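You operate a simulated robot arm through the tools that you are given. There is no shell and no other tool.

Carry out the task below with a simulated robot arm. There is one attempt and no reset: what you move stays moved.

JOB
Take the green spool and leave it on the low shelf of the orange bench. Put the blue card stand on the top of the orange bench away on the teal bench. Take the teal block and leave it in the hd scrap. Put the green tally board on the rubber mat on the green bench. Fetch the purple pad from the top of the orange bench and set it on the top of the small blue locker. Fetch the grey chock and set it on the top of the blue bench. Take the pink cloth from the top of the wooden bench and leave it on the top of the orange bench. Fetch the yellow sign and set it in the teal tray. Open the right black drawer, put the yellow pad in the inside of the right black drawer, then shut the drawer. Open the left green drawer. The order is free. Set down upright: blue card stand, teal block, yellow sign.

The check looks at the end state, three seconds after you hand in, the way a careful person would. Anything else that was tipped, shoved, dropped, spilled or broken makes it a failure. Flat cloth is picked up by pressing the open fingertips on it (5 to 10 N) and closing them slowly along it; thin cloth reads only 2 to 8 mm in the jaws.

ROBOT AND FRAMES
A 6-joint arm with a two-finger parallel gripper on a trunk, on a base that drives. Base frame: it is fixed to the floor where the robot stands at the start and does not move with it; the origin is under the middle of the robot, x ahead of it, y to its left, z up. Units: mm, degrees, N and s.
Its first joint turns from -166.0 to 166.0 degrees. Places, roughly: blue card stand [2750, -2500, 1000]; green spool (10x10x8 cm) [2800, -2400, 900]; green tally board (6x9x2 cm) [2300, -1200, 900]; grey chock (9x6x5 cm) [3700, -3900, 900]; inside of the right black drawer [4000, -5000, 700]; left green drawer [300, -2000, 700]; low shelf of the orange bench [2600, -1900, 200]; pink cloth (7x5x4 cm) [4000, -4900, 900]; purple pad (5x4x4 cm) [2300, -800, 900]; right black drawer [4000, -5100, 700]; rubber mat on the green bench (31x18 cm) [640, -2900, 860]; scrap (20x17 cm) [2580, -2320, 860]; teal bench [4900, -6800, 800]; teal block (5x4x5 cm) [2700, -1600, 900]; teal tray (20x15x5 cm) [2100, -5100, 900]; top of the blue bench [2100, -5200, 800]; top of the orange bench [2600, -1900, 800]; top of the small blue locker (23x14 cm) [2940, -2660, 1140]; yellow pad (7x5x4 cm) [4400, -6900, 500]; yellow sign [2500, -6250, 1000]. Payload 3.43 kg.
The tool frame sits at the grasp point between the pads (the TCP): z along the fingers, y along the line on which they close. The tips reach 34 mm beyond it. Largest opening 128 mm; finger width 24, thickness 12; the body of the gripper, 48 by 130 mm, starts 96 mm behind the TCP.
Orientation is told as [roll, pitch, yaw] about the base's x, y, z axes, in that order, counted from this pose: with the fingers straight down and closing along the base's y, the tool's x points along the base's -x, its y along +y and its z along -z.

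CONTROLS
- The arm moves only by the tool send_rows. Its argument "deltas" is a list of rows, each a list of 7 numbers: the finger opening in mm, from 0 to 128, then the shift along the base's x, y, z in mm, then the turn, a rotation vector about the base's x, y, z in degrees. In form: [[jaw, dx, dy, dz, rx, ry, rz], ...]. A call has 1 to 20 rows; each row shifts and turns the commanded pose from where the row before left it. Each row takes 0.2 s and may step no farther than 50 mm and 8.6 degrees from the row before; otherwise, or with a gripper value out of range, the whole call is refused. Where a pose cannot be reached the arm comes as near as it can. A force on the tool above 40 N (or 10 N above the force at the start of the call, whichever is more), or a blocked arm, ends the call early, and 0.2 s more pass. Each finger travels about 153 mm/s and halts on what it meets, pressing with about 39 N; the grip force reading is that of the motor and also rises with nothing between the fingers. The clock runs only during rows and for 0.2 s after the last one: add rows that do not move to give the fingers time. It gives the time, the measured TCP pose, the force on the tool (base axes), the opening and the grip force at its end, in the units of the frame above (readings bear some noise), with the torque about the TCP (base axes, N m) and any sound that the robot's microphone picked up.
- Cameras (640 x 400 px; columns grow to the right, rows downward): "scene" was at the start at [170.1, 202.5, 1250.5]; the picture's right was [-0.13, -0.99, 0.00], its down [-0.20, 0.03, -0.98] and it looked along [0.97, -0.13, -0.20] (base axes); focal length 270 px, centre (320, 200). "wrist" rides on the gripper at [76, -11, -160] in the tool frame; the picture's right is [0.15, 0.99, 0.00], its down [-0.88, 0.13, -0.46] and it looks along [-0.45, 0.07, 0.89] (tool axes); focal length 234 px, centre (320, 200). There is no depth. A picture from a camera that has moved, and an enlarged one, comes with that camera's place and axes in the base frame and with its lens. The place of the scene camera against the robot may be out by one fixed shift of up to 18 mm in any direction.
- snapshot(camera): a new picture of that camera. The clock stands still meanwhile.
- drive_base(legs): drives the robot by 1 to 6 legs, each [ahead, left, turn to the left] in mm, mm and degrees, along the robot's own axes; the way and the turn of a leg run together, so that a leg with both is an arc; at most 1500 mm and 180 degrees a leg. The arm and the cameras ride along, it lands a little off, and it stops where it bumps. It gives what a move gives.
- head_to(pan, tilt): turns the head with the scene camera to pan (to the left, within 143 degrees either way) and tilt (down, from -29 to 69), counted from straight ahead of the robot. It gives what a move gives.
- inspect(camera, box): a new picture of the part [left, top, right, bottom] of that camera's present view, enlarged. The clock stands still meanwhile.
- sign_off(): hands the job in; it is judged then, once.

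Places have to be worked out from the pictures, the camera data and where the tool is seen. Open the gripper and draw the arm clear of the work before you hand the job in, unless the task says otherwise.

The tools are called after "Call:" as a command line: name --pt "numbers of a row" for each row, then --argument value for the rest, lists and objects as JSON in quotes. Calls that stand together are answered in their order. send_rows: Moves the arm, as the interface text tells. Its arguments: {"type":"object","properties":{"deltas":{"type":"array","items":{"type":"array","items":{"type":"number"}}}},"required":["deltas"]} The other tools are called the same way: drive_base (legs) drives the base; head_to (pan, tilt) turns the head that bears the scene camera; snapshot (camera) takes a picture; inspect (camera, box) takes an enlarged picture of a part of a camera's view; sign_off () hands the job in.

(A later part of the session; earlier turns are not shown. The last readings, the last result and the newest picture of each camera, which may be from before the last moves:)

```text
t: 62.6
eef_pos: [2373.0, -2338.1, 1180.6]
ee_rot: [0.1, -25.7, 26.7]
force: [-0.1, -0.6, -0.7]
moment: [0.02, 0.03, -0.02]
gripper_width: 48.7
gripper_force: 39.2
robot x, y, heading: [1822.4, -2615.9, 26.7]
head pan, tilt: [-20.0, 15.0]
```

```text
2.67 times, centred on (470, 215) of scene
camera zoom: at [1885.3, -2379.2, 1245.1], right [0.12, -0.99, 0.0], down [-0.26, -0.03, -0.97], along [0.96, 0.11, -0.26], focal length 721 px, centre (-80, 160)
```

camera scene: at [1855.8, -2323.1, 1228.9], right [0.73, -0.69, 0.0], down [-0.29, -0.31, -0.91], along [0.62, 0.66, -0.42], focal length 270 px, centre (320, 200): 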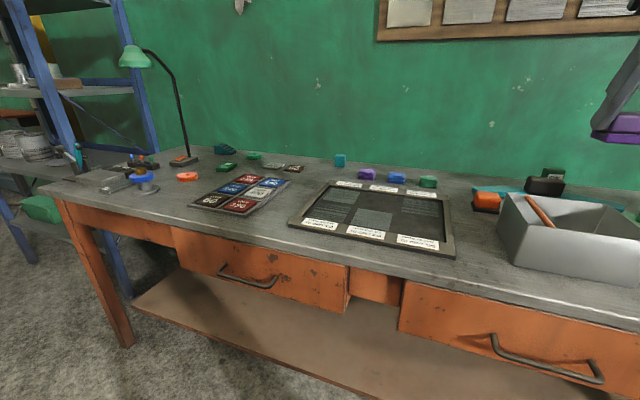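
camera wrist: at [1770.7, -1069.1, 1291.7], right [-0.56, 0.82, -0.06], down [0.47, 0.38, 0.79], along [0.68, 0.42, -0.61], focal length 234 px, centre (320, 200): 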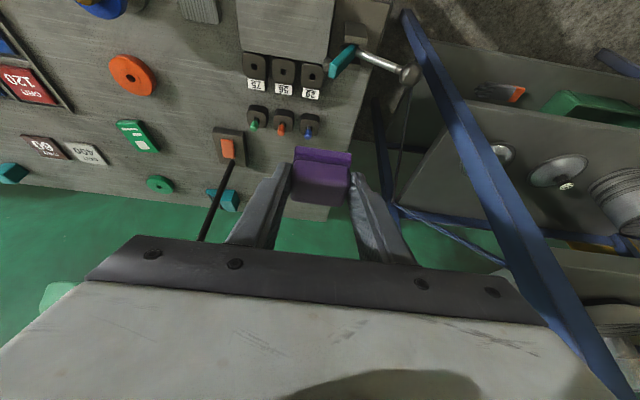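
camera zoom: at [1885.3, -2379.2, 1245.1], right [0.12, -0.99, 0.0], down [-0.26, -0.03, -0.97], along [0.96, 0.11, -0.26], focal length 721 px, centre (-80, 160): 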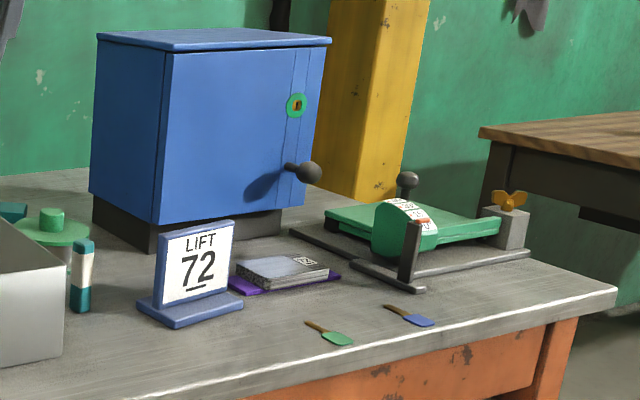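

The locker top is ~1140 high; I raise the arm to z≈1300, then move right ~540 and ahead ~60 so the arm is directly in front of the locker.

Call:
send_rows --pt "25 0 0 30 0 0 0" --pt "25 0 0 30 0 0 0" --pt "25 0 0 30 0 0 0" --pt "25 0 0 30 0 0 0" --pt "25 0 0 0 0 0 0"

Call:
drive_base --legs '[[0, -540, 0], [60, 0, 0]]'

Call:
head_to --pan 0 --tilt 15

Call:
snapshot --camera "scene"

Call:
snapshot --camera "wrist"

```text
t: 63.8
eef_pos: [2373.2, -2337.0, 1299.6]
ee_rot: [0.1, -25.7, 26.7]
force: [0.3, 0.7, -0.4]
moment: [-0.02, -0.03, -0.01]
gripper_width: 48.5
gripper_force: 39.0
robot x, y, heading: [1817.9, -2616.3, 26.6]
head pan, tilt: [-20.0, 15.0]
```

```text
t: 67.4
eef_pos: [2665.7, -2791.1, 1298.6]
ee_rot: [0.0, -25.7, 26.2]
force: [0.7, 0.8, -0.5]
moment: [0.0, 0.02, -0.02]
gripper_width: 48.4
gripper_force: 39.2
robot x, y, heading: [2112.7, -3068.3, 26.4]
head pan, tilt: [-20.0, 15.0]
```

```text
t: 68.3
eef_pos: [2666.7, -2791.9, 1298.6]
ee_rot: [0.1, -25.7, 26.2]
force: [0.0, 0.5, -0.1]
moment: [0.02, 0.0, 0.0]
gripper_width: 48.4
gripper_force: 39.2
robot x, y, heading: [2113.9, -3065.2, 26.2]
head pan, tilt: [0.0, 15.0]
```

```text
taken
camera scene: at [2169.4, -2798.8, 1245.1], right [0.44, -0.9, 0.0], down [-0.23, -0.11, -0.97], along [0.87, 0.43, -0.26], focal length 270 px, centre (320, 200)
```

scene: 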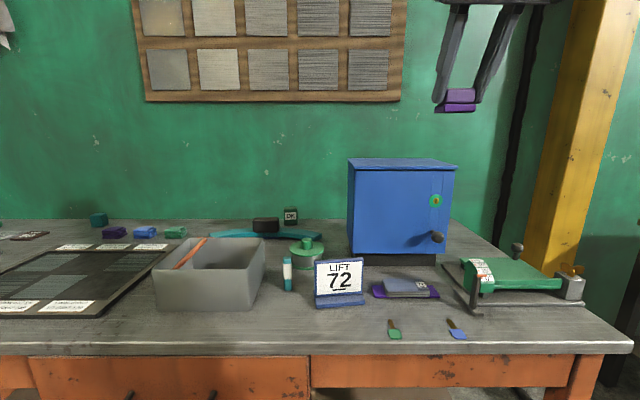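

```text
taken
camera wrist: at [2546.7, -2863.2, 1410.8], right [-0.56, 0.83, -0.06], down [0.48, 0.38, 0.79], along [0.68, 0.41, -0.61], focal length 234 px, centre (320, 200)
```

wrist: 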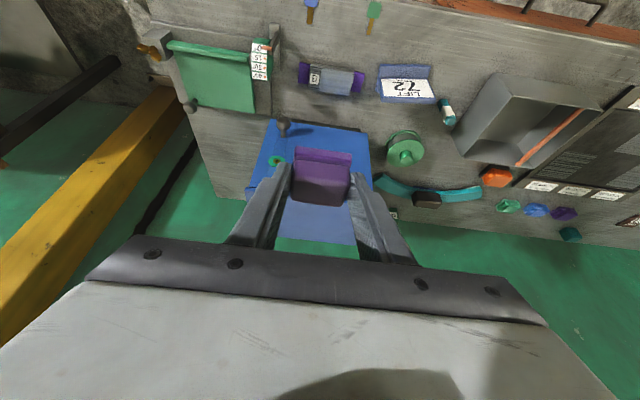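

The locker is right ahead. I zoom the wrist view to locate the locker top precisely.

Call:
inspect --camera "wrist" --box '[220, 100, 420, 260]'

Call:
inspect --camera "scene" --box '[310, 140, 490, 290]'

```text
2.50 times, centred on (320, 180) of wrist
camera zoom: at [2546.7, -2863.2, 1410.8], right [-0.56, 0.83, -0.06], down [0.48, 0.38, 0.79], along [0.68, 0.41, -0.61], focal length 585 px, centre (320, 250)
```

zoom: 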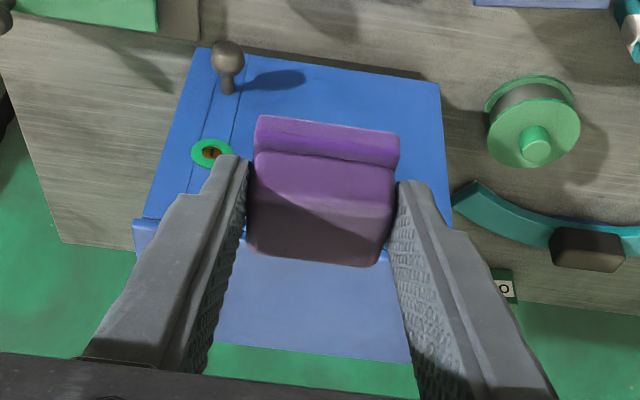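

```text
2.67 times, centred on (400, 215) of scene
camera zoom: at [2169.4, -2798.8, 1245.1], right [0.44, -0.9, 0.0], down [-0.23, -0.11, -0.97], along [0.87, 0.43, -0.26], focal length 721 px, centre (107, 160)
```

zoom: 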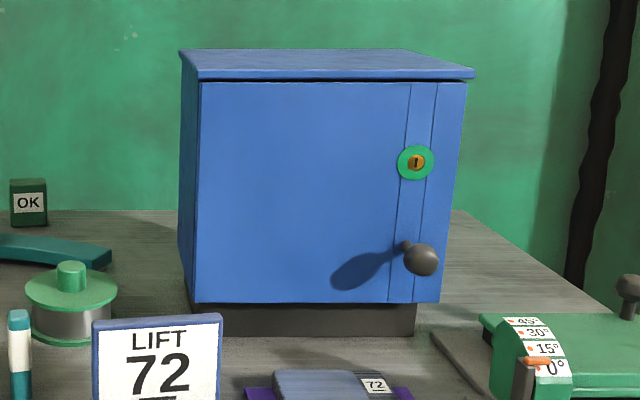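

I take the locker top's centre as ≈[2925,-2665,1140]. I bring the pad over it, staying ~60 mm above, and look again.

Call:
send_rows --pt "25 42 20.7 0 0 0 0" --pt "25 42 20.7 0 0 0 0" --pt "25 42 20.7 0 0 0 0" --pt "25 42 20.7 0 0 0 0" --pt "25 42 20.7 -15 0 0 0" --pt "25 42 20.7 -15 0 0 0" --pt "25 0 0 -15 0 0 0" --pt "25 0 0 0 0 0 0"

Call:
snapshot --camera "scene"

Call:
snapshot --camera "wrist"

Call:
inspect --camera "scene" --box '[310, 80, 490, 200]'

```text
t: 70.1
eef_pos: [2918.8, -2667.7, 1254.9]
ee_rot: [0.0, -25.7, 26.2]
force: [-0.2, -0.3, 0.1]
moment: [0.0, 0.02, 0.03]
gripper_width: 48.3
gripper_force: 38.5
robot x, y, heading: [2113.2, -3067.6, 26.3]
head pan, tilt: [0.0, 15.0]
```

```text
taken
camera scene: at [2169.4, -2798.6, 1245.1], right [0.44, -0.9, 0.0], down [-0.23, -0.11, -0.97], along [0.87, 0.43, -0.26], focal length 270 px, centre (320, 200)
```

scene: 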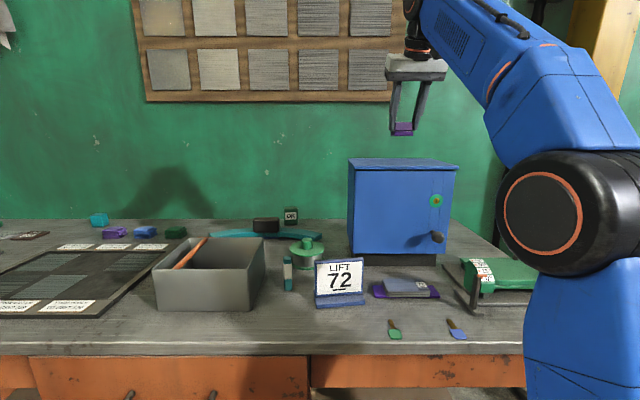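

```text
taken
camera wrist: at [2798.7, -2739.4, 1366.0], right [-0.56, 0.83, -0.06], down [0.48, 0.38, 0.79], along [0.68, 0.41, -0.61], focal length 234 px, centre (320, 200)
```

wrist: 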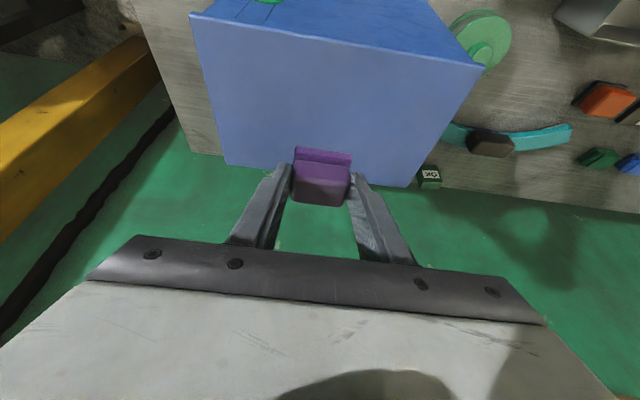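

```text
3.33 times, centred on (400, 140) of scene
camera zoom: at [2169.4, -2798.6, 1245.1], right [0.44, -0.9, 0.0], down [-0.23, -0.11, -0.97], along [0.87, 0.43, -0.26], focal length 901 px, centre (53, 400)
```

zoom: 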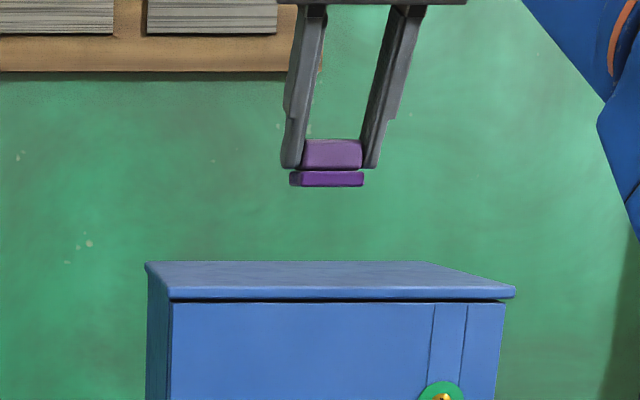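

The locker's top corners bracket the pad nicely (centre ≈[2931,-2657]). I descend most of the way, then in small steps feeling for contact.

Call:
send_rows --pt "25 0 4 -13 0 0 0" --pt "25 3 4 -13 0 0 0" --pt "25 0 0 -10 0 0 0" --pt "25 0 0 -4 0 0 0" --pt "25 0 0 -4 0 0 0" --pt "25 0 0 -3 0 0 0" --pt "25 0 0 -3 0 0 0" --pt "25 0 0 -3 0 0 0" --pt "25 0 0 0 0 0 0"

Call:
inspect --camera "scene" --box '[310, 80, 490, 200]'

```text
t: 72.1
eef_pos: [2921.6, -2659.0, 1201.6]
ee_rot: [0.1, -25.7, 26.2]
force: [0.1, 0.0, -0.8]
moment: [0.01, 0.01, 0.04]
gripper_width: 48.4
gripper_force: 39.5
robot x, y, heading: [2115.7, -3063.4, 26.1]
head pan, tilt: [0.0, 15.0]
```

```text
3.33 times, centred on (400, 140) of scene
camera zoom: at [2169.3, -2798.7, 1245.1], right [0.44, -0.9, 0.0], down [-0.23, -0.11, -0.97], along [0.87, 0.43, -0.26], focal length 901 px, centre (53, 400)
```

zoom: 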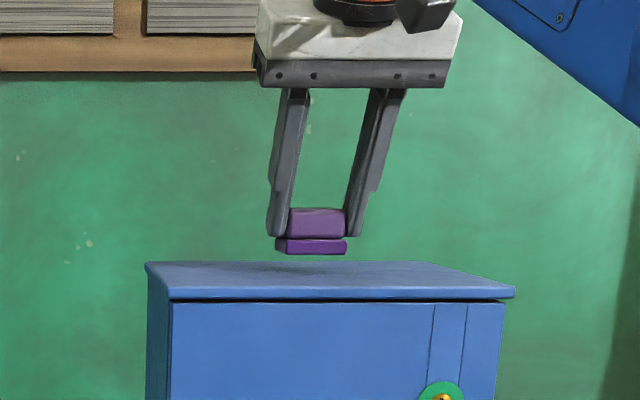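

A gap of ~14 mm remains. I continue down in 3 mm steps.

Call:
send_rows --pt "25 0 0 -3 0 0 0" --pt "25 0 0 -3 0 0 0" --pt "25 0 0 -2 0 0 0" --pt "25 0 0 -2 0 0 0" --pt "25 0 0 0 0 0 0"

Call:
inspect --camera "scene" --box '[360, 120, 460, 180]'

```text
t: 73.3
eef_pos: [2921.7, -2657.9, 1190.4]
ee_rot: [0.1, -25.7, 26.2]
force: [-0.7, -0.8, -0.2]
moment: [0.01, 0.01, 0.0]
gripper_width: 48.8
gripper_force: 39.1
robot x, y, heading: [2113.7, -3067.2, 26.3]
head pan, tilt: [0.0, 15.0]
```

```text
6.40 times, centred on (410, 150) of scene
camera zoom: at [2169.4, -2798.7, 1245.1], right [0.44, -0.9, 0.0], down [-0.23, -0.11, -0.97], along [0.87, 0.43, -0.26], focal length 1731 px, centre (-256, 520)
```

zoom: 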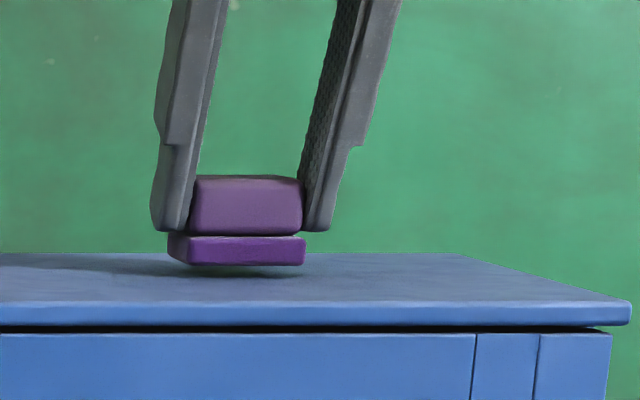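

A few millimetres remain; I keep lowering in 2 mm steps.

Call:
send_rows --pt "25 0 0 -2 0 0 0" --pt "25 0 0 -2 0 0 0" --pt "25 0 0 -1 0 0 0" --pt "25 0 0 0 0 0 0"

Call:
inspect --camera "scene" --box '[360, 120, 460, 180]'

```text
t: 74.3
eef_pos: [2922.0, -2660.1, 1186.8]
ee_rot: [0.0, -25.8, 26.3]
force: [0.6, 0.2, -0.3]
moment: [-0.02, 0.0, 0.0]
gripper_width: 48.4
gripper_force: 39.2
robot x, y, heading: [2112.1, -3065.6, 25.9]
head pan, tilt: [0.0, 15.0]
```

```text
6.40 times, centred on (410, 150) of scene
camera zoom: at [2169.4, -2798.7, 1245.1], right [0.44, -0.9, 0.0], down [-0.23, -0.11, -0.97], along [0.87, 0.43, -0.26], focal length 1731 px, centre (-256, 520)
```

zoom: 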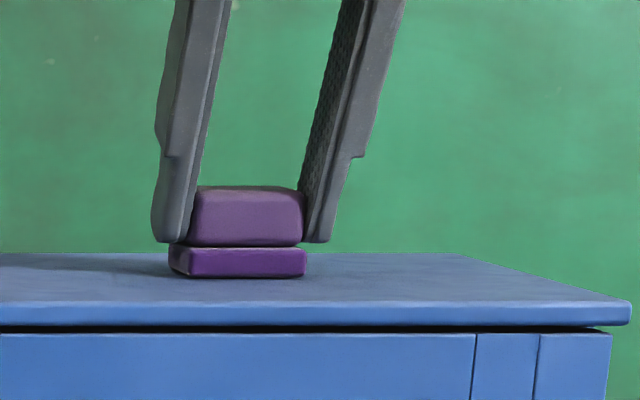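

It's practically touching. One more 2 mm, then open.

Call:
send_rows --pt "25 0 0 -1.5 0 0 0" --pt "25 0 0 -1 0 0 0" --pt "25 0 0 0 0 0 0"

Call:
inspect --camera "scene" --box '[360, 120, 460, 180]'

```text
t: 75.1
eef_pos: [2921.6, -2660.7, 1186.6]
ee_rot: [0.1, -25.9, 26.3]
force: [6.4, 3.8, 24.1]
moment: [0.29, -0.43, 0.02]
gripper_width: 48.8
gripper_force: 39.6
robot x, y, heading: [2113.9, -3068.9, 26.2]
head pan, tilt: [0.0, 15.0]
```

```text
6.40 times, centred on (410, 150) of scene
camera zoom: at [2168.9, -2798.9, 1245.2], right [0.44, -0.9, 0.0], down [-0.23, -0.11, -0.97], along [0.87, 0.43, -0.26], focal length 1731 px, centre (-256, 520)
```

zoom: 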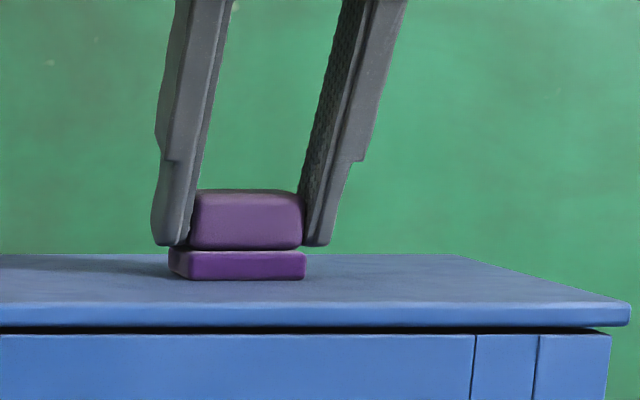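

Contact at 24 N. I ease off 1 mm, open, and withdraw back along the tool axis.

Call:
send_rows --pt "25 0 0 1.5 0 0 0" --pt "60 0 0 0 0 0 0" --pt "80 0 0 0 0 0 0" --pt "80 -6 -3 14 0 0 0" --pt "80 -14 -7 33 0 0 0" --pt "80 -19 -9 40 0 0 0" --pt "80 -38 -19 15 0 0 0" --pt "80 -42 -21 0 0 0 0" --pt "80 -42 -21 0 0 0 0" --pt "80 -42 -21 0 0 0 0" --pt "80 -42 -21 0 0 0 0" --pt "80 0 0 0 0 0 0"

Call:
snapshot --camera "scene"

Call:
snapshot --camera "wrist"

```text
t: 77.7
eef_pos: [2675.2, -2779.7, 1287.1]
ee_rot: [0.1, -25.7, 26.3]
force: [-0.3, 0.3, 0.3]
moment: [-0.01, -0.02, 0.02]
gripper_width: 79.9
gripper_force: 0.1
robot x, y, heading: [2113.7, -3068.1, 26.1]
head pan, tilt: [0.0, 15.0]
```

```text
taken
camera scene: at [2169.4, -2798.7, 1245.1], right [0.44, -0.9, 0.0], down [-0.23, -0.11, -0.97], along [0.87, 0.43, -0.26], focal length 270 px, centre (320, 200)
```

scene: 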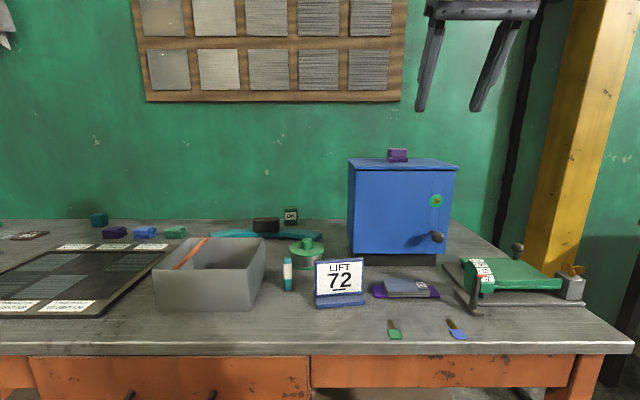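

```text
taken
camera wrist: at [2555.4, -2851.0, 1398.2], right [-0.56, 0.83, -0.06], down [0.48, 0.38, 0.79], along [0.68, 0.41, -0.61], focal length 234 px, centre (320, 200)
```

wrist: 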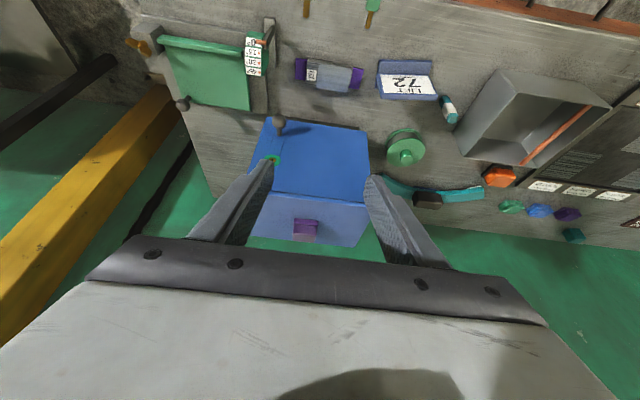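

The purple pad sits on the locker. Next the green spool (≈[2793,-2451]): I slide left ~245 mm so the arm faces it.

Call:
drive_base --legs '[[0, 246, 0]]'

Call:
snapshot --camera "wrist"

Call:
head_to --pan -5 --tilt 30

Call:
snapshot --camera "scene"

```text
t: 79.5
eef_pos: [2565.2, -2556.1, 1287.3]
ee_rot: [0.1, -25.7, 26.6]
force: [0.1, 0.2, -0.2]
moment: [0.01, 0.0, 0.03]
gripper_width: 79.7
gripper_force: 0.0
robot x, y, heading: [2008.1, -2848.1, 26.7]
head pan, tilt: [0.0, 15.0]
```

```text
taken
camera wrist: at [2445.3, -2628.6, 1398.3], right [-0.56, 0.82, -0.06], down [0.47, 0.38, 0.79], along [0.68, 0.42, -0.61], focal length 234 px, centre (320, 200)
```

wrist: 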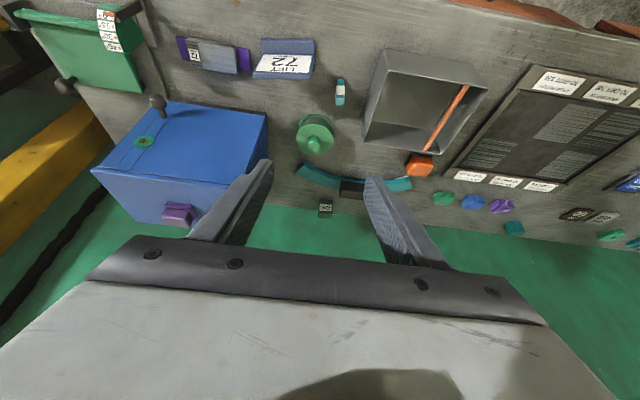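

```text
t: 80.2
eef_pos: [2563.7, -2556.5, 1286.5]
ee_rot: [0.0, -25.7, 26.5]
force: [0.3, 0.1, 0.3]
moment: [0.0, -0.01, 0.04]
gripper_width: 80.0
gripper_force: 0.0
robot x, y, heading: [2003.7, -2842.9, 26.4]
head pan, tilt: [-5.0, 30.0]
```

```text
taken
camera scene: at [2059.3, -2587.5, 1221.0], right [0.37, -0.93, 0.0], down [-0.46, -0.18, -0.87], along [0.81, 0.32, -0.5], focal length 270 px, centre (320, 200)
```

scene: 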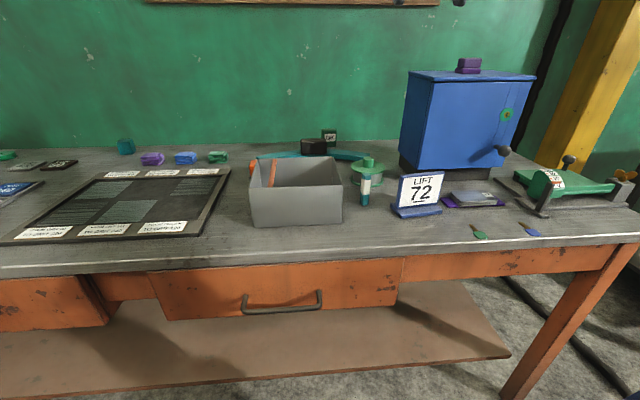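

The spool is nearly centred. I zoom in to measure its shape and position.

Call:
inspect --camera "wrist" --box '[250, 60, 410, 180]'

Call:
inspect --camera "scene" --box '[320, 130, 460, 240]'

```text
3.33 times, centred on (330, 120) of wrist
camera zoom: at [2445.3, -2628.6, 1398.3], right [-0.56, 0.82, -0.06], down [0.47, 0.38, 0.79], along [0.68, 0.42, -0.61], focal length 781 px, centre (287, 467)
```

zoom: 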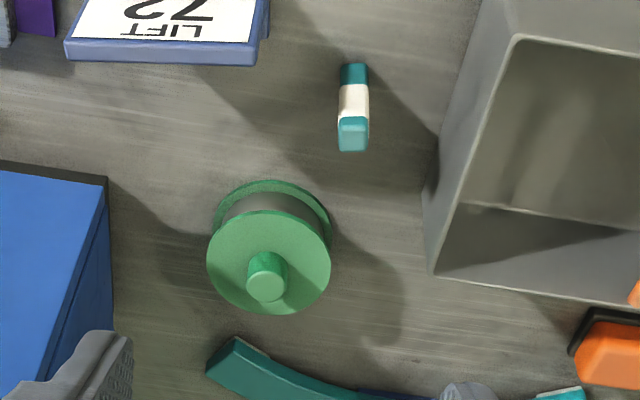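

```text
3.64 times, centred on (390, 185) of scene
camera zoom: at [2059.3, -2587.5, 1221.0], right [0.37, -0.93, 0.0], down [-0.46, -0.18, -0.87], along [0.81, 0.32, -0.5], focal length 983 px, centre (66, 254)
```

zoom: 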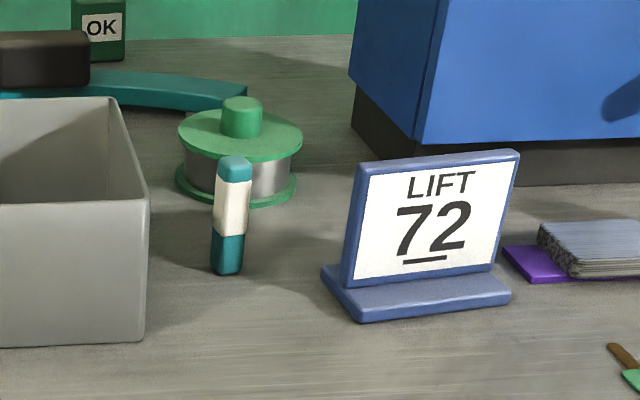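

The spool has a ~33 mm knob; I'll grip that with a ~32° forward tilt (so it can later be set level on the low shelf). Moving to a hover above it, clear of the card stand.

Call:
send_rows --pt "80 21.6 10.4 -20 2.81 -5.64 0" --pt "80 21.6 10.4 -34 0 0 0" --pt "80 21.6 10.4 -34 0 0 0" --pt "80 21.6 10.4 -34 0 0 0" --pt "80 21.6 10.4 -34 0 0 0" --pt "80 21.6 10.4 -34 0 0 0" --pt "80 21.6 10.4 -34 0 0 0" --pt "80 21.6 10.4 -34 0 0 0" --pt "80 0 0 0 0 0 0"

Call:
snapshot --camera "wrist"

Call:
snapshot --camera "scene"

```text
t: 82.2
eef_pos: [2737.0, -2473.5, 1027.2]
ee_rot: [0.1, -31.9, 26.6]
force: [-0.6, 0.0, 0.6]
moment: [-0.01, -0.02, 0.01]
gripper_width: 79.9
gripper_force: 0.1
robot x, y, heading: [2002.3, -2849.1, 26.8]
head pan, tilt: [-5.0, 30.0]
```

```text
taken
camera wrist: at [2607.0, -2551.4, 1123.4], right [-0.56, 0.83, -0.08], down [0.39, 0.34, 0.85], along [0.73, 0.44, -0.52], focal length 234 px, centre (320, 200)
```

wrist: 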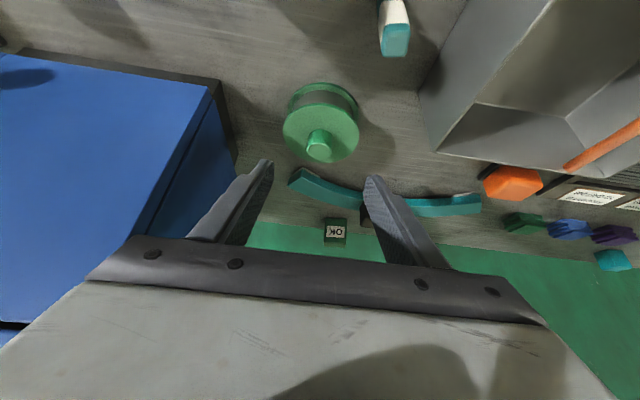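

```text
taken
camera scene: at [2059.2, -2587.6, 1220.9], right [0.37, -0.93, 0.0], down [-0.47, -0.18, -0.87], along [0.81, 0.32, -0.5], focal length 270 px, centre (320, 200)
```

scene: 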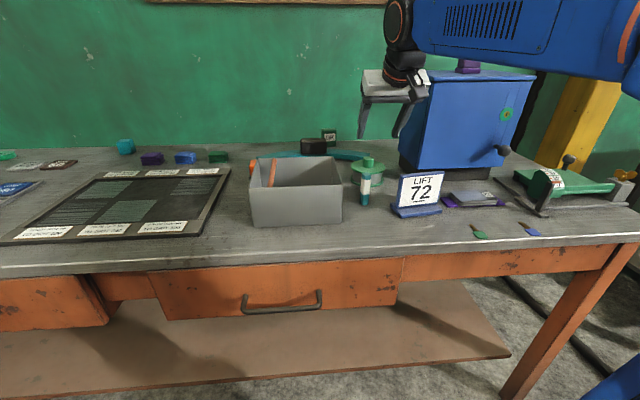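

The knob lines up with the jaw centre (spool axis ≈[2788,-2449]). I descend to just above the flange and look.

Call:
send_rows --pt "70 10 4.7 -21 0 0 0" --pt "70 10 4.7 -21 0 0 0" --pt "70 10 4.7 -20 0 0 0" --pt "70 9.4 4.6 -18 0 0 0" --pt "70 0 0 0 0 0 0"

Call:
inspect --camera "wrist" --box '[220, 80, 420, 220]'

Call:
inspect --camera "scene" --box '[310, 60, 470, 230]'

```text
t: 83.4
eef_pos: [2777.2, -2455.6, 948.0]
ee_rot: [0.1, -32.1, 26.6]
force: [0.6, 0.6, -0.2]
moment: [-0.02, 0.02, 0.01]
gripper_width: 70.0
gripper_force: 0.1
robot x, y, heading: [2004.3, -2848.1, 26.6]
head pan, tilt: [-5.0, 30.0]
```

```text
2.86 times, centred on (320, 150) of wrist
camera zoom: at [2647.4, -2532.6, 1043.1], right [-0.56, 0.83, -0.08], down [0.39, 0.34, 0.85], along [0.73, 0.44, -0.52], focal length 669 px, centre (320, 343)
```

zoom: 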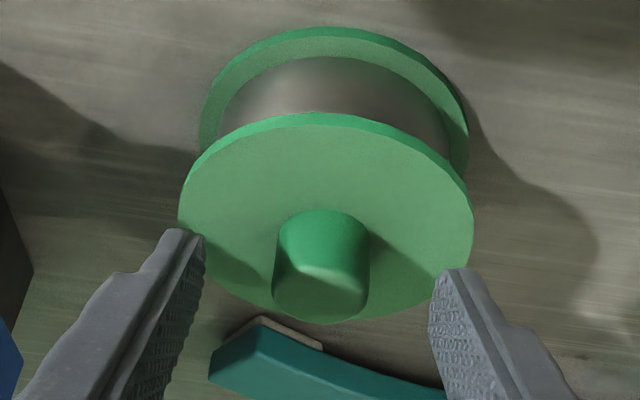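

```text
2.35 times, centred on (390, 145) of scene
camera zoom: at [2059.3, -2587.6, 1220.9], right [0.37, -0.93, 0.0], down [-0.47, -0.18, -0.87], along [0.81, 0.32, -0.5], focal length 636 px, centre (155, 329)
```

zoom: 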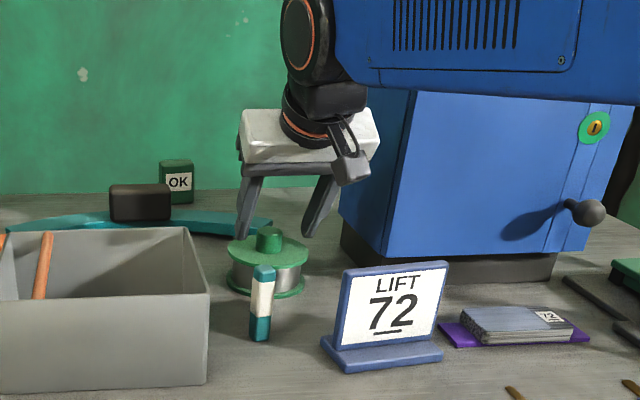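

The fingertips straddle the knob. I lower another 9 mm and close.

Call:
send_rows --pt "70 0 0 -5 0 0 0" --pt "70 0 0 -4 0 0 0" --pt "70 0 0 0 0 0 0" --pt "50 0 0 0 0 0 0" --pt "35 0 0 0 0 0 0" --pt "15 0 0 0 0 0 0" --pt "15 0 0 0 0 0 0"

Call:
inspect --camera "wrist" --box '[220, 80, 420, 220]'

```text
t: 85.0
eef_pos: [2776.1, -2454.2, 940.1]
ee_rot: [0.1, -32.0, 26.7]
force: [0.1, 2.8, 0.4]
moment: [0.0, -0.03, 0.06]
gripper_width: 31.3
gripper_force: 38.7
robot x, y, heading: [2002.6, -2844.0, 26.6]
head pan, tilt: [-5.0, 30.0]
```

```text
2.86 times, centred on (320, 150) of wrist
camera zoom: at [2646.8, -2532.4, 1034.9], right [-0.56, 0.83, -0.08], down [0.39, 0.34, 0.85], along [0.73, 0.44, -0.52], focal length 669 px, centre (320, 343)
```

zoom: 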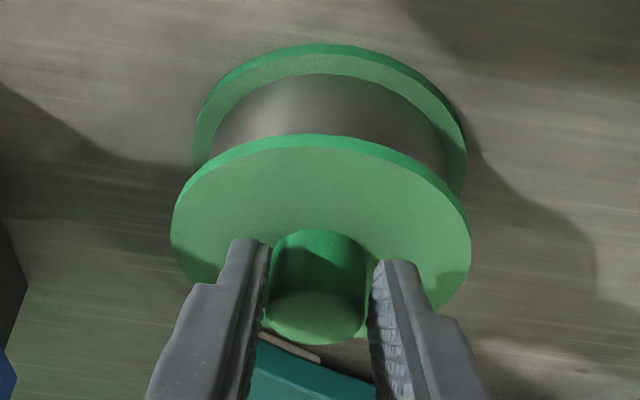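

Knob gripped at 31 mm. Slow lift.

Call:
send_rows --pt "15 0 0 5 0 0 0" --pt "15 0 0 10 0 0 0" --pt "15 0 0 15 0 0 0" --pt "15 0 0 20 0 0 0" --pt "15 0 0 0 0 0 0"

Call:
snapshot --camera "wrist"

Call:
inspect --camera "scene" --box '[310, 60, 470, 230]'

```text
t: 86.2
eef_pos: [2776.2, -2455.2, 989.7]
ee_rot: [0.1, -32.0, 26.7]
force: [-0.4, 0.3, -9.1]
moment: [-0.14, 0.24, -0.05]
gripper_width: 31.5
gripper_force: 39.3
robot x, y, heading: [2004.1, -2849.0, 26.6]
head pan, tilt: [-5.0, 30.0]
```

```text
taken
camera wrist: at [2647.7, -2532.2, 1085.6], right [-0.56, 0.83, -0.08], down [0.39, 0.34, 0.85], along [0.73, 0.44, -0.52], focal length 234 px, centre (320, 200)
```

wrist: 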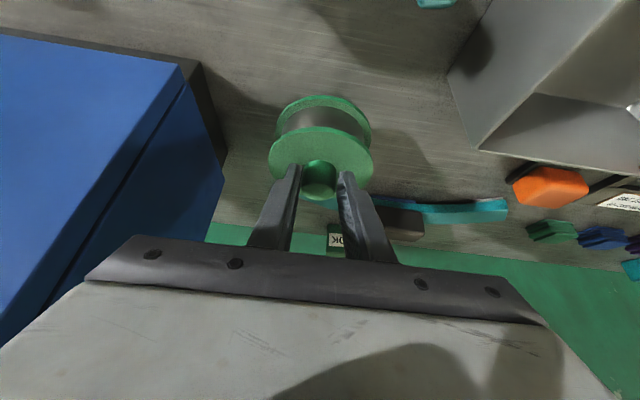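

```text
2.35 times, centred on (390, 145) of scene
camera zoom: at [2059.6, -2587.4, 1220.9], right [0.37, -0.93, 0.0], down [-0.47, -0.18, -0.87], along [0.81, 0.32, -0.5], focal length 636 px, centre (155, 329)
```

zoom: 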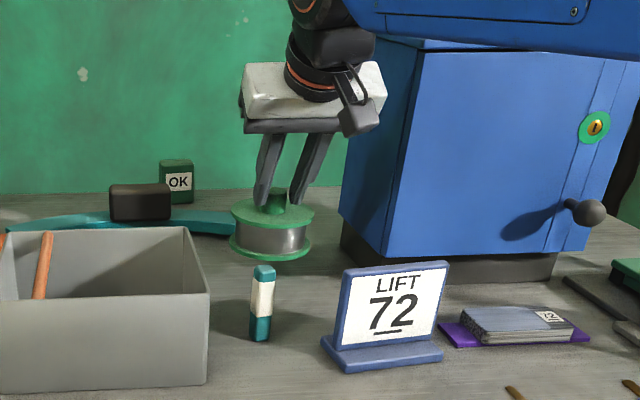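

Held level (9 N). I raise it over the clutter, pull back some, then back the base ~300 mm.

Call:
send_rows --pt "15 0 0 35 0 0 0" --pt "15 0 0 35 0 0 0" --pt "15 0 0 35 0 0 0" --pt "15 0 0 35 0 0 0" --pt "15 -36 -18 0 0 0 0" --pt "15 -36 -18 0 0 0 0" --pt "15 -36 -18 0 0 0 0" --pt "15 -36 -18 0 0 0 0" --pt "15 0 0 0 0 0 0"

Call:
drive_base --legs '[[-310, 0, 0]]'

Call:
head_to --pan -10 --tilt 40

Call:
snapshot --camera "scene"

```text
t: 88.2
eef_pos: [2630.6, -2526.5, 1129.8]
ee_rot: [0.1, -32.0, 26.6]
force: [-0.7, 0.4, -10.1]
moment: [-0.15, 0.25, -0.03]
gripper_width: 31.1
gripper_force: 39.3
robot x, y, heading: [2004.3, -2848.0, 26.6]
head pan, tilt: [-5.0, 30.0]
```

```text
t: 90.3
eef_pos: [2433.1, -2670.0, 1128.7]
ee_rot: [0.0, -31.8, 24.6]
force: [0.0, 0.0, -9.8]
moment: [-0.12, 0.25, -0.01]
gripper_width: 31.2
gripper_force: 38.9
robot x, y, heading: [1795.2, -2969.9, 24.3]
head pan, tilt: [-5.0, 30.0]
stopped in leg 1: the robot was blocked; the commanded pose is now the measured one
```

```text
t: 91.1
eef_pos: [2434.5, -2670.2, 1128.8]
ee_rot: [0.2, -31.9, 24.4]
force: [0.4, 0.0, -9.6]
moment: [-0.13, 0.23, -0.03]
gripper_width: 31.4
gripper_force: 39.0
robot x, y, heading: [1791.3, -2966.2, 24.3]
head pan, tilt: [-10.0, 40.0]
```

```text
taken
camera scene: at [1855.5, -2718.6, 1205.6], right [0.25, -0.97, 0.0], down [-0.62, -0.16, -0.77], along [0.74, 0.19, -0.64], focal length 270 px, centre (320, 200)
```

scene: 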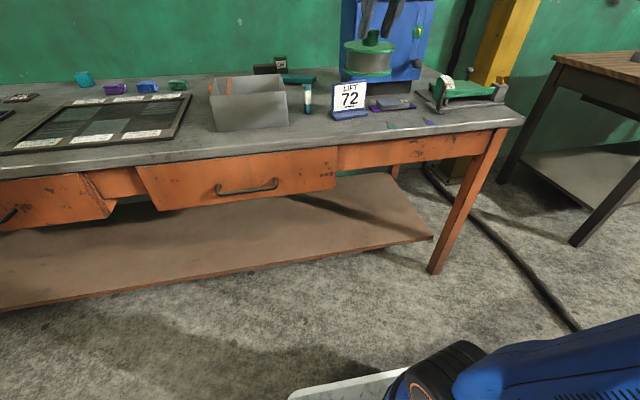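

The base bumped something behind. I look back to see what it touched.

Call:
head_to --pan 143 --tilt 35

Call:
snapshot --camera "scene"

Call:
head_to --pan -143 --tilt 35

Call:
snapshot --camera "scene"

```text
t: 93.4
eef_pos: [2432.4, -2670.6, 1129.6]
ee_rot: [0.2, -31.8, 24.6]
force: [-0.4, 1.2, -9.7]
moment: [-0.15, 0.25, -0.04]
gripper_width: 31.4
gripper_force: 39.0
robot x, y, heading: [1795.8, -2967.0, 24.6]
head pan, tilt: [143.0, 35.0]
```

```text
taken
camera scene: at [1687.2, -2720.5, 1213.1], right [0.22, 0.98, 0.0], down [0.56, -0.13, -0.82], along [-0.8, 0.18, -0.57], focal length 270 px, centre (320, 200)
```

scene: 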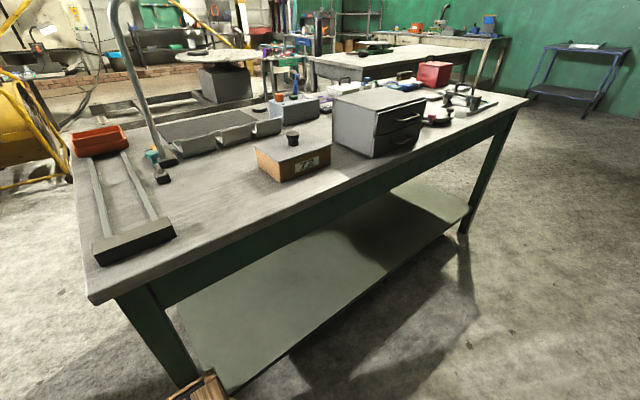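

```text
t: 97.4
eef_pos: [2432.8, -2670.7, 1128.9]
ee_rot: [0.1, -31.9, 24.6]
force: [-0.1, -0.1, -9.6]
moment: [-0.13, 0.24, 0.05]
gripper_width: 31.4
gripper_force: 39.5
robot x, y, heading: [1789.7, -2968.0, 24.3]
head pan, tilt: [-143.0, 35.0]
```

```text
taken
camera scene: at [1731.0, -2817.1, 1213.1], right [-0.88, 0.48, 0.0], down [0.27, 0.5, -0.82], along [-0.39, -0.72, -0.57], focal length 270 px, centre (320, 200)
```

scene: 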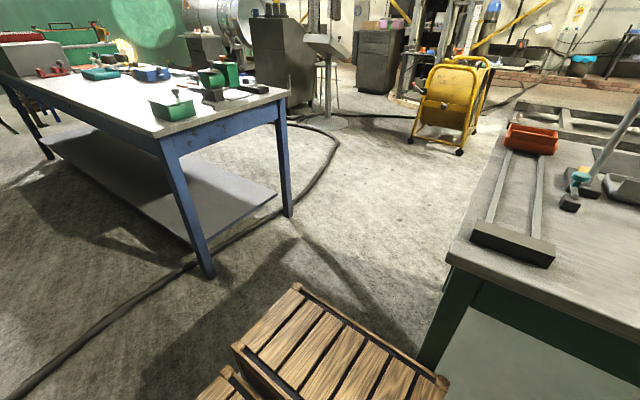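

The crate on my base only touched the fixed green bench's leg. I pull the arm back a little and ease the base 40 mm forward to break contact.

Call:
send_rows --pt "15 -23 -11 0 0 0 0" --pt "15 -23 -11 0 0 0 0" --pt "15 0 0 0 0 0 0"

Call:
drive_base --legs '[[40, 0, 2]]'

Call:
head_to --pan -10 --tilt 45

Call:
snapshot --camera "scene"

```text
t: 98.2
eef_pos: [2385.4, -2691.7, 1130.8]
ee_rot: [0.1, -31.9, 24.5]
force: [0.4, -0.4, -9.5]
moment: [-0.12, 0.25, -0.01]
gripper_width: 31.3
gripper_force: 39.1
robot x, y, heading: [1792.8, -2965.7, 24.4]
head pan, tilt: [-143.0, 35.0]
```

```text
t: 99.0
eef_pos: [2412.1, -2655.0, 1130.7]
ee_rot: [0.1, -31.9, 26.4]
force: [0.4, -0.3, -9.5]
moment: [-0.14, 0.26, 0.02]
gripper_width: 31.1
gripper_force: 38.6
robot x, y, heading: [1830.0, -2954.2, 26.6]
head pan, tilt: [-143.0, 35.0]
```

```text
t: 101.2
eef_pos: [2413.1, -2654.6, 1129.2]
ee_rot: [0.1, -31.9, 26.5]
force: [0.7, 0.3, -9.7]
moment: [-0.1, 0.28, 0.0]
gripper_width: 31.1
gripper_force: 39.1
robot x, y, heading: [1827.2, -2951.2, 26.3]
head pan, tilt: [-10.0, 45.0]
```

```text
taken
camera scene: at [1878.7, -2700.5, 1198.3], right [0.28, -0.96, 0.0], down [-0.68, -0.2, -0.71], along [0.68, 0.2, -0.71], focal length 270 px, centre (320, 200)
```

scene: 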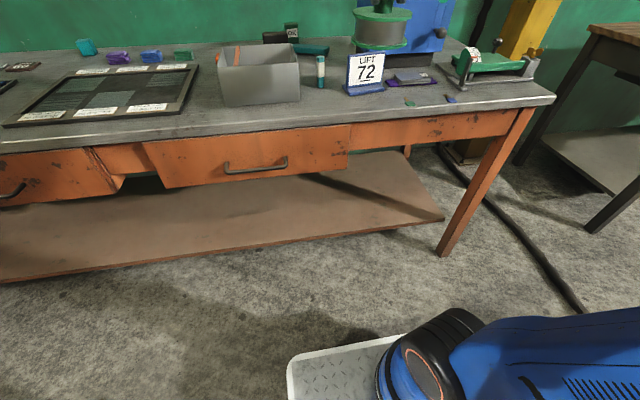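

Clear. I lower the spool in front of the bench to about z 380.

Call:
send_rows --pt "15 0 0 -44 0 0 0" --pt "15 0 0 -44 0 0 0" --pt "15 0 0 -44 0 0 0" --pt "15 0 0 -44 0 0 0" --pt "15 0 0 -44 0 0 0" --pt "15 0 0 -44 0 0 0" --pt "15 0 0 -44 0 0 0" --pt "15 0 0 -44 0 0 0" --pt "15 0 0 -44 0 0 0" --pt "15 0 0 -44 0 0 0" --pt "15 0 0 -44 0 0 0" --pt "15 0 0 -44 0 0 0" --pt "15 0 0 -44 0 0 0" --pt "15 0 0 -44 0 0 0" --pt "15 0 0 -44 0 0 0" --pt "15 0 0 -44 0 0 0" --pt "15 0 0 -44 0 0 0" --pt "15 0 0 0 0 0 0"

Call:
snapshot --camera "scene"

Call:
snapshot --camera "wrist"

```text
t: 105.0
eef_pos: [2507.2, -2567.8, 461.7]
ee_rot: [0.0, -31.7, 26.5]
force: [0.9, 0.5, -10.4]
moment: [-0.14, 0.28, 0.01]
gripper_width: 31.1
gripper_force: 39.0
out of reach, approached as far as the arm can: row 11, 12, 13, 14, 15, 16, 17
robot x, y, heading: [1826.7, -2951.1, 26.6]
head pan, tilt: [-10.0, 45.0]
```

```text
taken
camera scene: at [1878.7, -2700.4, 1198.3], right [0.28, -0.96, 0.0], down [-0.68, -0.2, -0.71], along [0.68, 0.2, -0.71], focal length 270 px, centre (320, 200)
```

scene: 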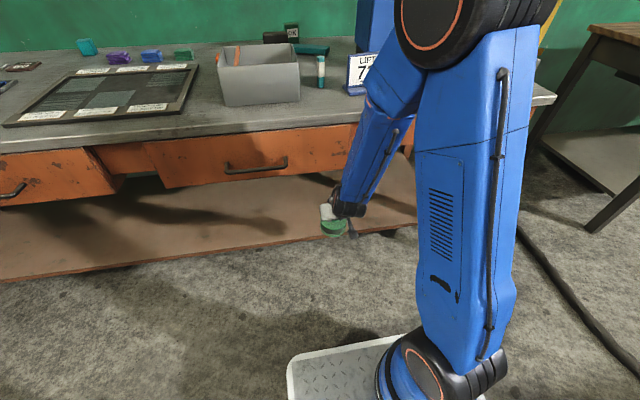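

```text
taken
camera wrist: at [2377.3, -2644.4, 558.0], right [-0.55, 0.83, -0.08], down [0.4, 0.34, 0.85], along [0.73, 0.44, -0.52], focal length 234 px, centre (320, 200)
```

wrist: 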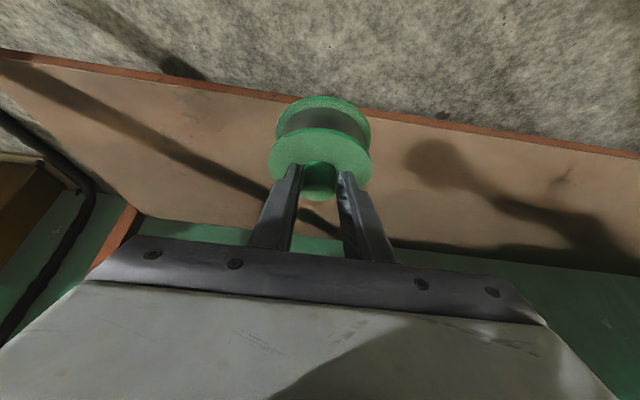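

The arm can't fold that close in low. Also a drawer (bottom z≈667) is above this spot; farther right only the higher apron is overhead. I raise, shift right 220, and check behind to back up more.

Call:
send_rows --pt "15 0 0 44 0 0 0" --pt "15 0 0 44 0 0 0" --pt "15 0 0 44 0 0 0" --pt "15 0 0 44 0 0 0" --pt "15 0 0 44 0 0 0" --pt "15 0 0 44 0 0 0" --pt "15 0 0 44 0 0 0" --pt "15 0 0 0 0 0 0"

Call:
drive_base --legs '[[0, -220, 0]]'

Call:
head_to --pan -143 --tilt 40

Call:
snapshot --camera "scene"

Call:
head_to --pan 143 --tilt 45

Call:
snapshot --camera "scene"

```text
t: 106.0
eef_pos: [2520.9, -2571.9, 635.7]
ee_rot: [-8.6, -35.2, 36.5]
force: [-0.9, -0.3, -8.8]
moment: [-0.14, 0.34, -0.02]
gripper_width: 30.7
gripper_force: 38.9
robot x, y, heading: [1830.3, -2951.6, 26.5]
head pan, tilt: [-10.0, 45.0]
stopped in row 5: the force on the tool passed its limit at 92 N (the readings are from after the stop); the commanded pose is now the measured one
```

```text
t: 107.7
eef_pos: [2621.2, -2769.1, 636.4]
ee_rot: [-8.6, -35.4, 36.5]
force: [0.2, -1.0, -10.0]
moment: [-0.07, 0.35, -0.02]
gripper_width: 30.6
gripper_force: 38.6
robot x, y, heading: [1929.6, -3145.9, 26.4]
head pan, tilt: [-10.0, 45.0]
```

```text
t: 109.8
eef_pos: [2620.1, -2769.0, 635.3]
ee_rot: [-8.5, -35.3, 36.5]
force: [-0.5, 0.1, -10.3]
moment: [-0.14, 0.32, 0.01]
gripper_width: 30.6
gripper_force: 39.2
robot x, y, heading: [1927.1, -3146.3, 26.5]
head pan, tilt: [-143.0, 40.0]
```

```text
taken
camera scene: at [1861.1, -2996.9, 1205.6], right [-0.89, 0.45, 0.0], down [0.29, 0.58, -0.77], along [-0.34, -0.69, -0.64], focal length 270 px, centre (320, 200)
```

scene: 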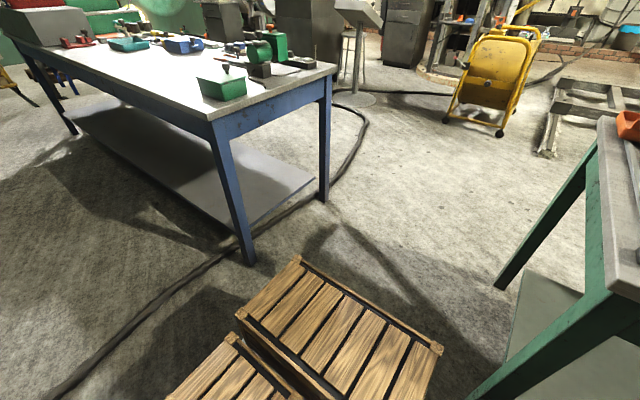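

```text
t: 113.8
eef_pos: [2620.5, -2768.6, 635.4]
ee_rot: [-8.6, -35.3, 36.5]
force: [-0.3, 0.0, -9.2]
moment: [-0.11, 0.34, 0.06]
gripper_width: 30.7
gripper_force: 38.9
robot x, y, heading: [1926.5, -3144.7, 26.6]
head pan, tilt: [143.0, 45.0]
```

```text
taken
camera scene: at [1819.1, -2906.0, 1198.3], right [0.18, 0.98, 0.0], down [0.69, -0.13, -0.71], along [-0.7, 0.13, -0.71], focal length 270 px, centre (320, 200)
```

scene: 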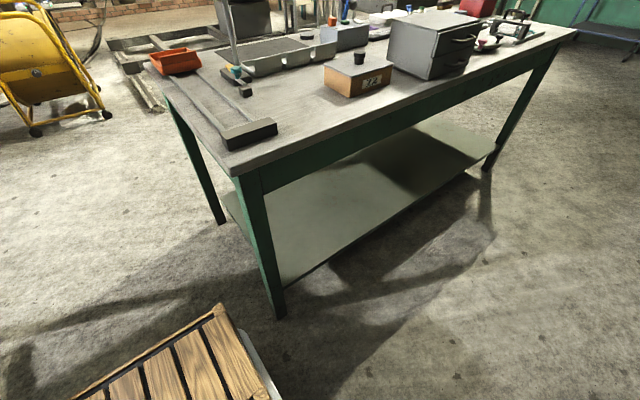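

The spool/gripper touched the drawer while rising (the arm had drifted forward). It's still held; I look at the spool and the bench front.

Call:
head_to --pan 0 --tilt 45

Call:
snapshot --camera "scene"

Call:
snapshot --camera "wrist"

```text
t: 116.0
eef_pos: [2619.9, -2769.9, 636.1]
ee_rot: [-8.6, -35.4, 36.5]
force: [-0.9, -0.8, -10.0]
moment: [-0.12, 0.32, 0.01]
gripper_width: 30.7
gripper_force: 38.9
robot x, y, heading: [1925.5, -3148.1, 26.3]
head pan, tilt: [0.0, 45.0]
```

```text
taken
camera scene: at [1971.8, -2884.6, 1198.3], right [0.45, -0.9, 0.0], down [-0.63, -0.32, -0.71], along [0.63, 0.32, -0.71], focal length 270 px, centre (320, 200)
```

scene: 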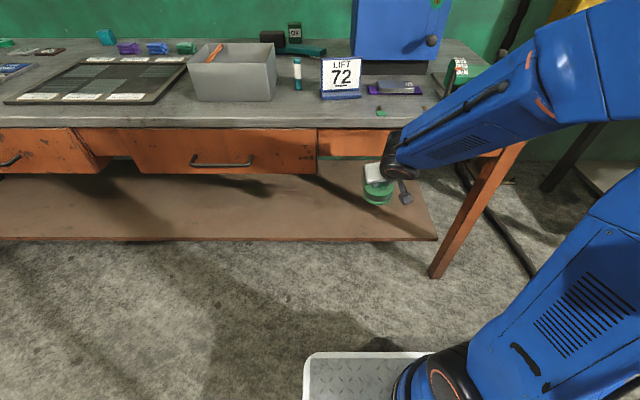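

```text
taken
camera wrist: at [2487.8, -2851.2, 722.8], right [-0.61, 0.77, -0.2], down [0.26, 0.44, 0.86], along [0.75, 0.47, -0.47], focal length 234 px, centre (320, 200)
```

wrist: 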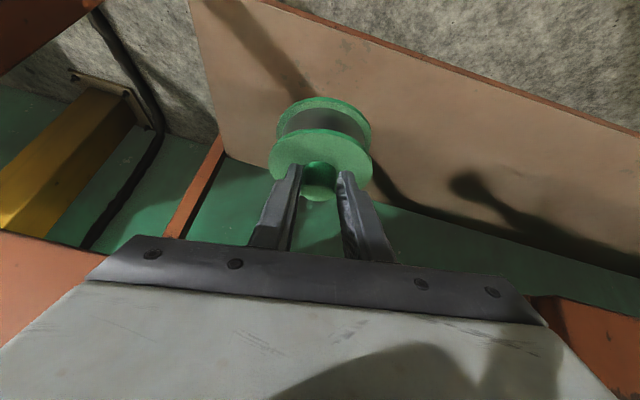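

The gripper is right at the apron. Behind is clear now that I've shifted right, so I back up 200 mm first.

Call:
drive_base --legs '[[-200, 0, 0]]'

Call:
snapshot --camera "scene"

```text
t: 117.6
eef_pos: [2440.6, -2861.4, 636.4]
ee_rot: [-8.7, -35.3, 36.4]
force: [0.9, -0.3, -9.9]
moment: [-0.13, 0.34, 0.0]
gripper_width: 30.6
gripper_force: 39.5
robot x, y, heading: [1746.6, -3239.6, 26.1]
head pan, tilt: [0.0, 45.0]
```

```text
taken
camera scene: at [1792.4, -2974.2, 1198.3], right [0.44, -0.9, 0.0], down [-0.63, -0.31, -0.71], along [0.63, 0.31, -0.71], focal length 270 px, centre (320, 200)
```

scene: 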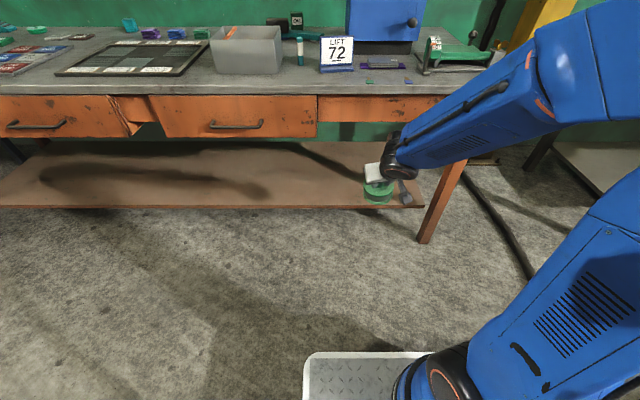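

All bench items look undisturbed. I restore the tool attitude (32° tilt, yaw 26.5) and lower to z≈360 in the open space.

Call:
send_rows --pt "15 0 0 0 2.5 3.15 -2.7" --pt "15 0 0 0 2.5 3.15 -2.7" --pt "15 0 0 0 0 0 0" --pt "15 0 0 -40 0 0 0" --pt "15 0 0 -40 0 0 0" --pt "15 0 0 -40 0 0 0" --pt "15 0 0 0 0 0 0"

Call:
snapshot --camera "scene"

```text
t: 119.2
eef_pos: [2442.4, -2858.2, 515.9]
ee_rot: [0.5, -32.4, 25.8]
force: [-0.4, 0.3, -9.3]
moment: [-0.15, 0.27, 0.01]
gripper_width: 30.2
gripper_force: 38.3
robot x, y, heading: [1750.2, -3238.5, 26.4]
head pan, tilt: [0.0, 45.0]
```

```text
taken
camera scene: at [1792.3, -2974.2, 1198.3], right [0.44, -0.9, 0.0], down [-0.63, -0.31, -0.71], along [0.63, 0.31, -0.71], focal length 270 px, centre (320, 200)
```

scene: 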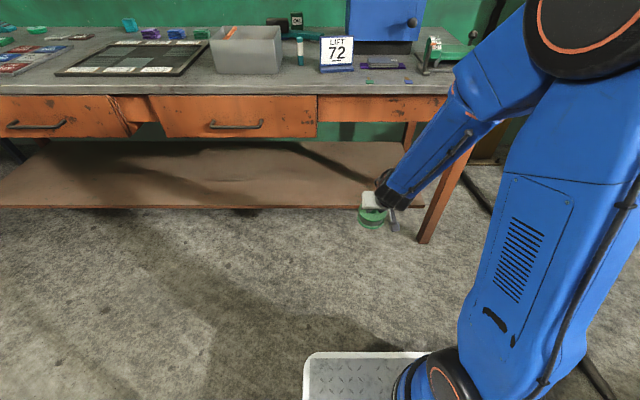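

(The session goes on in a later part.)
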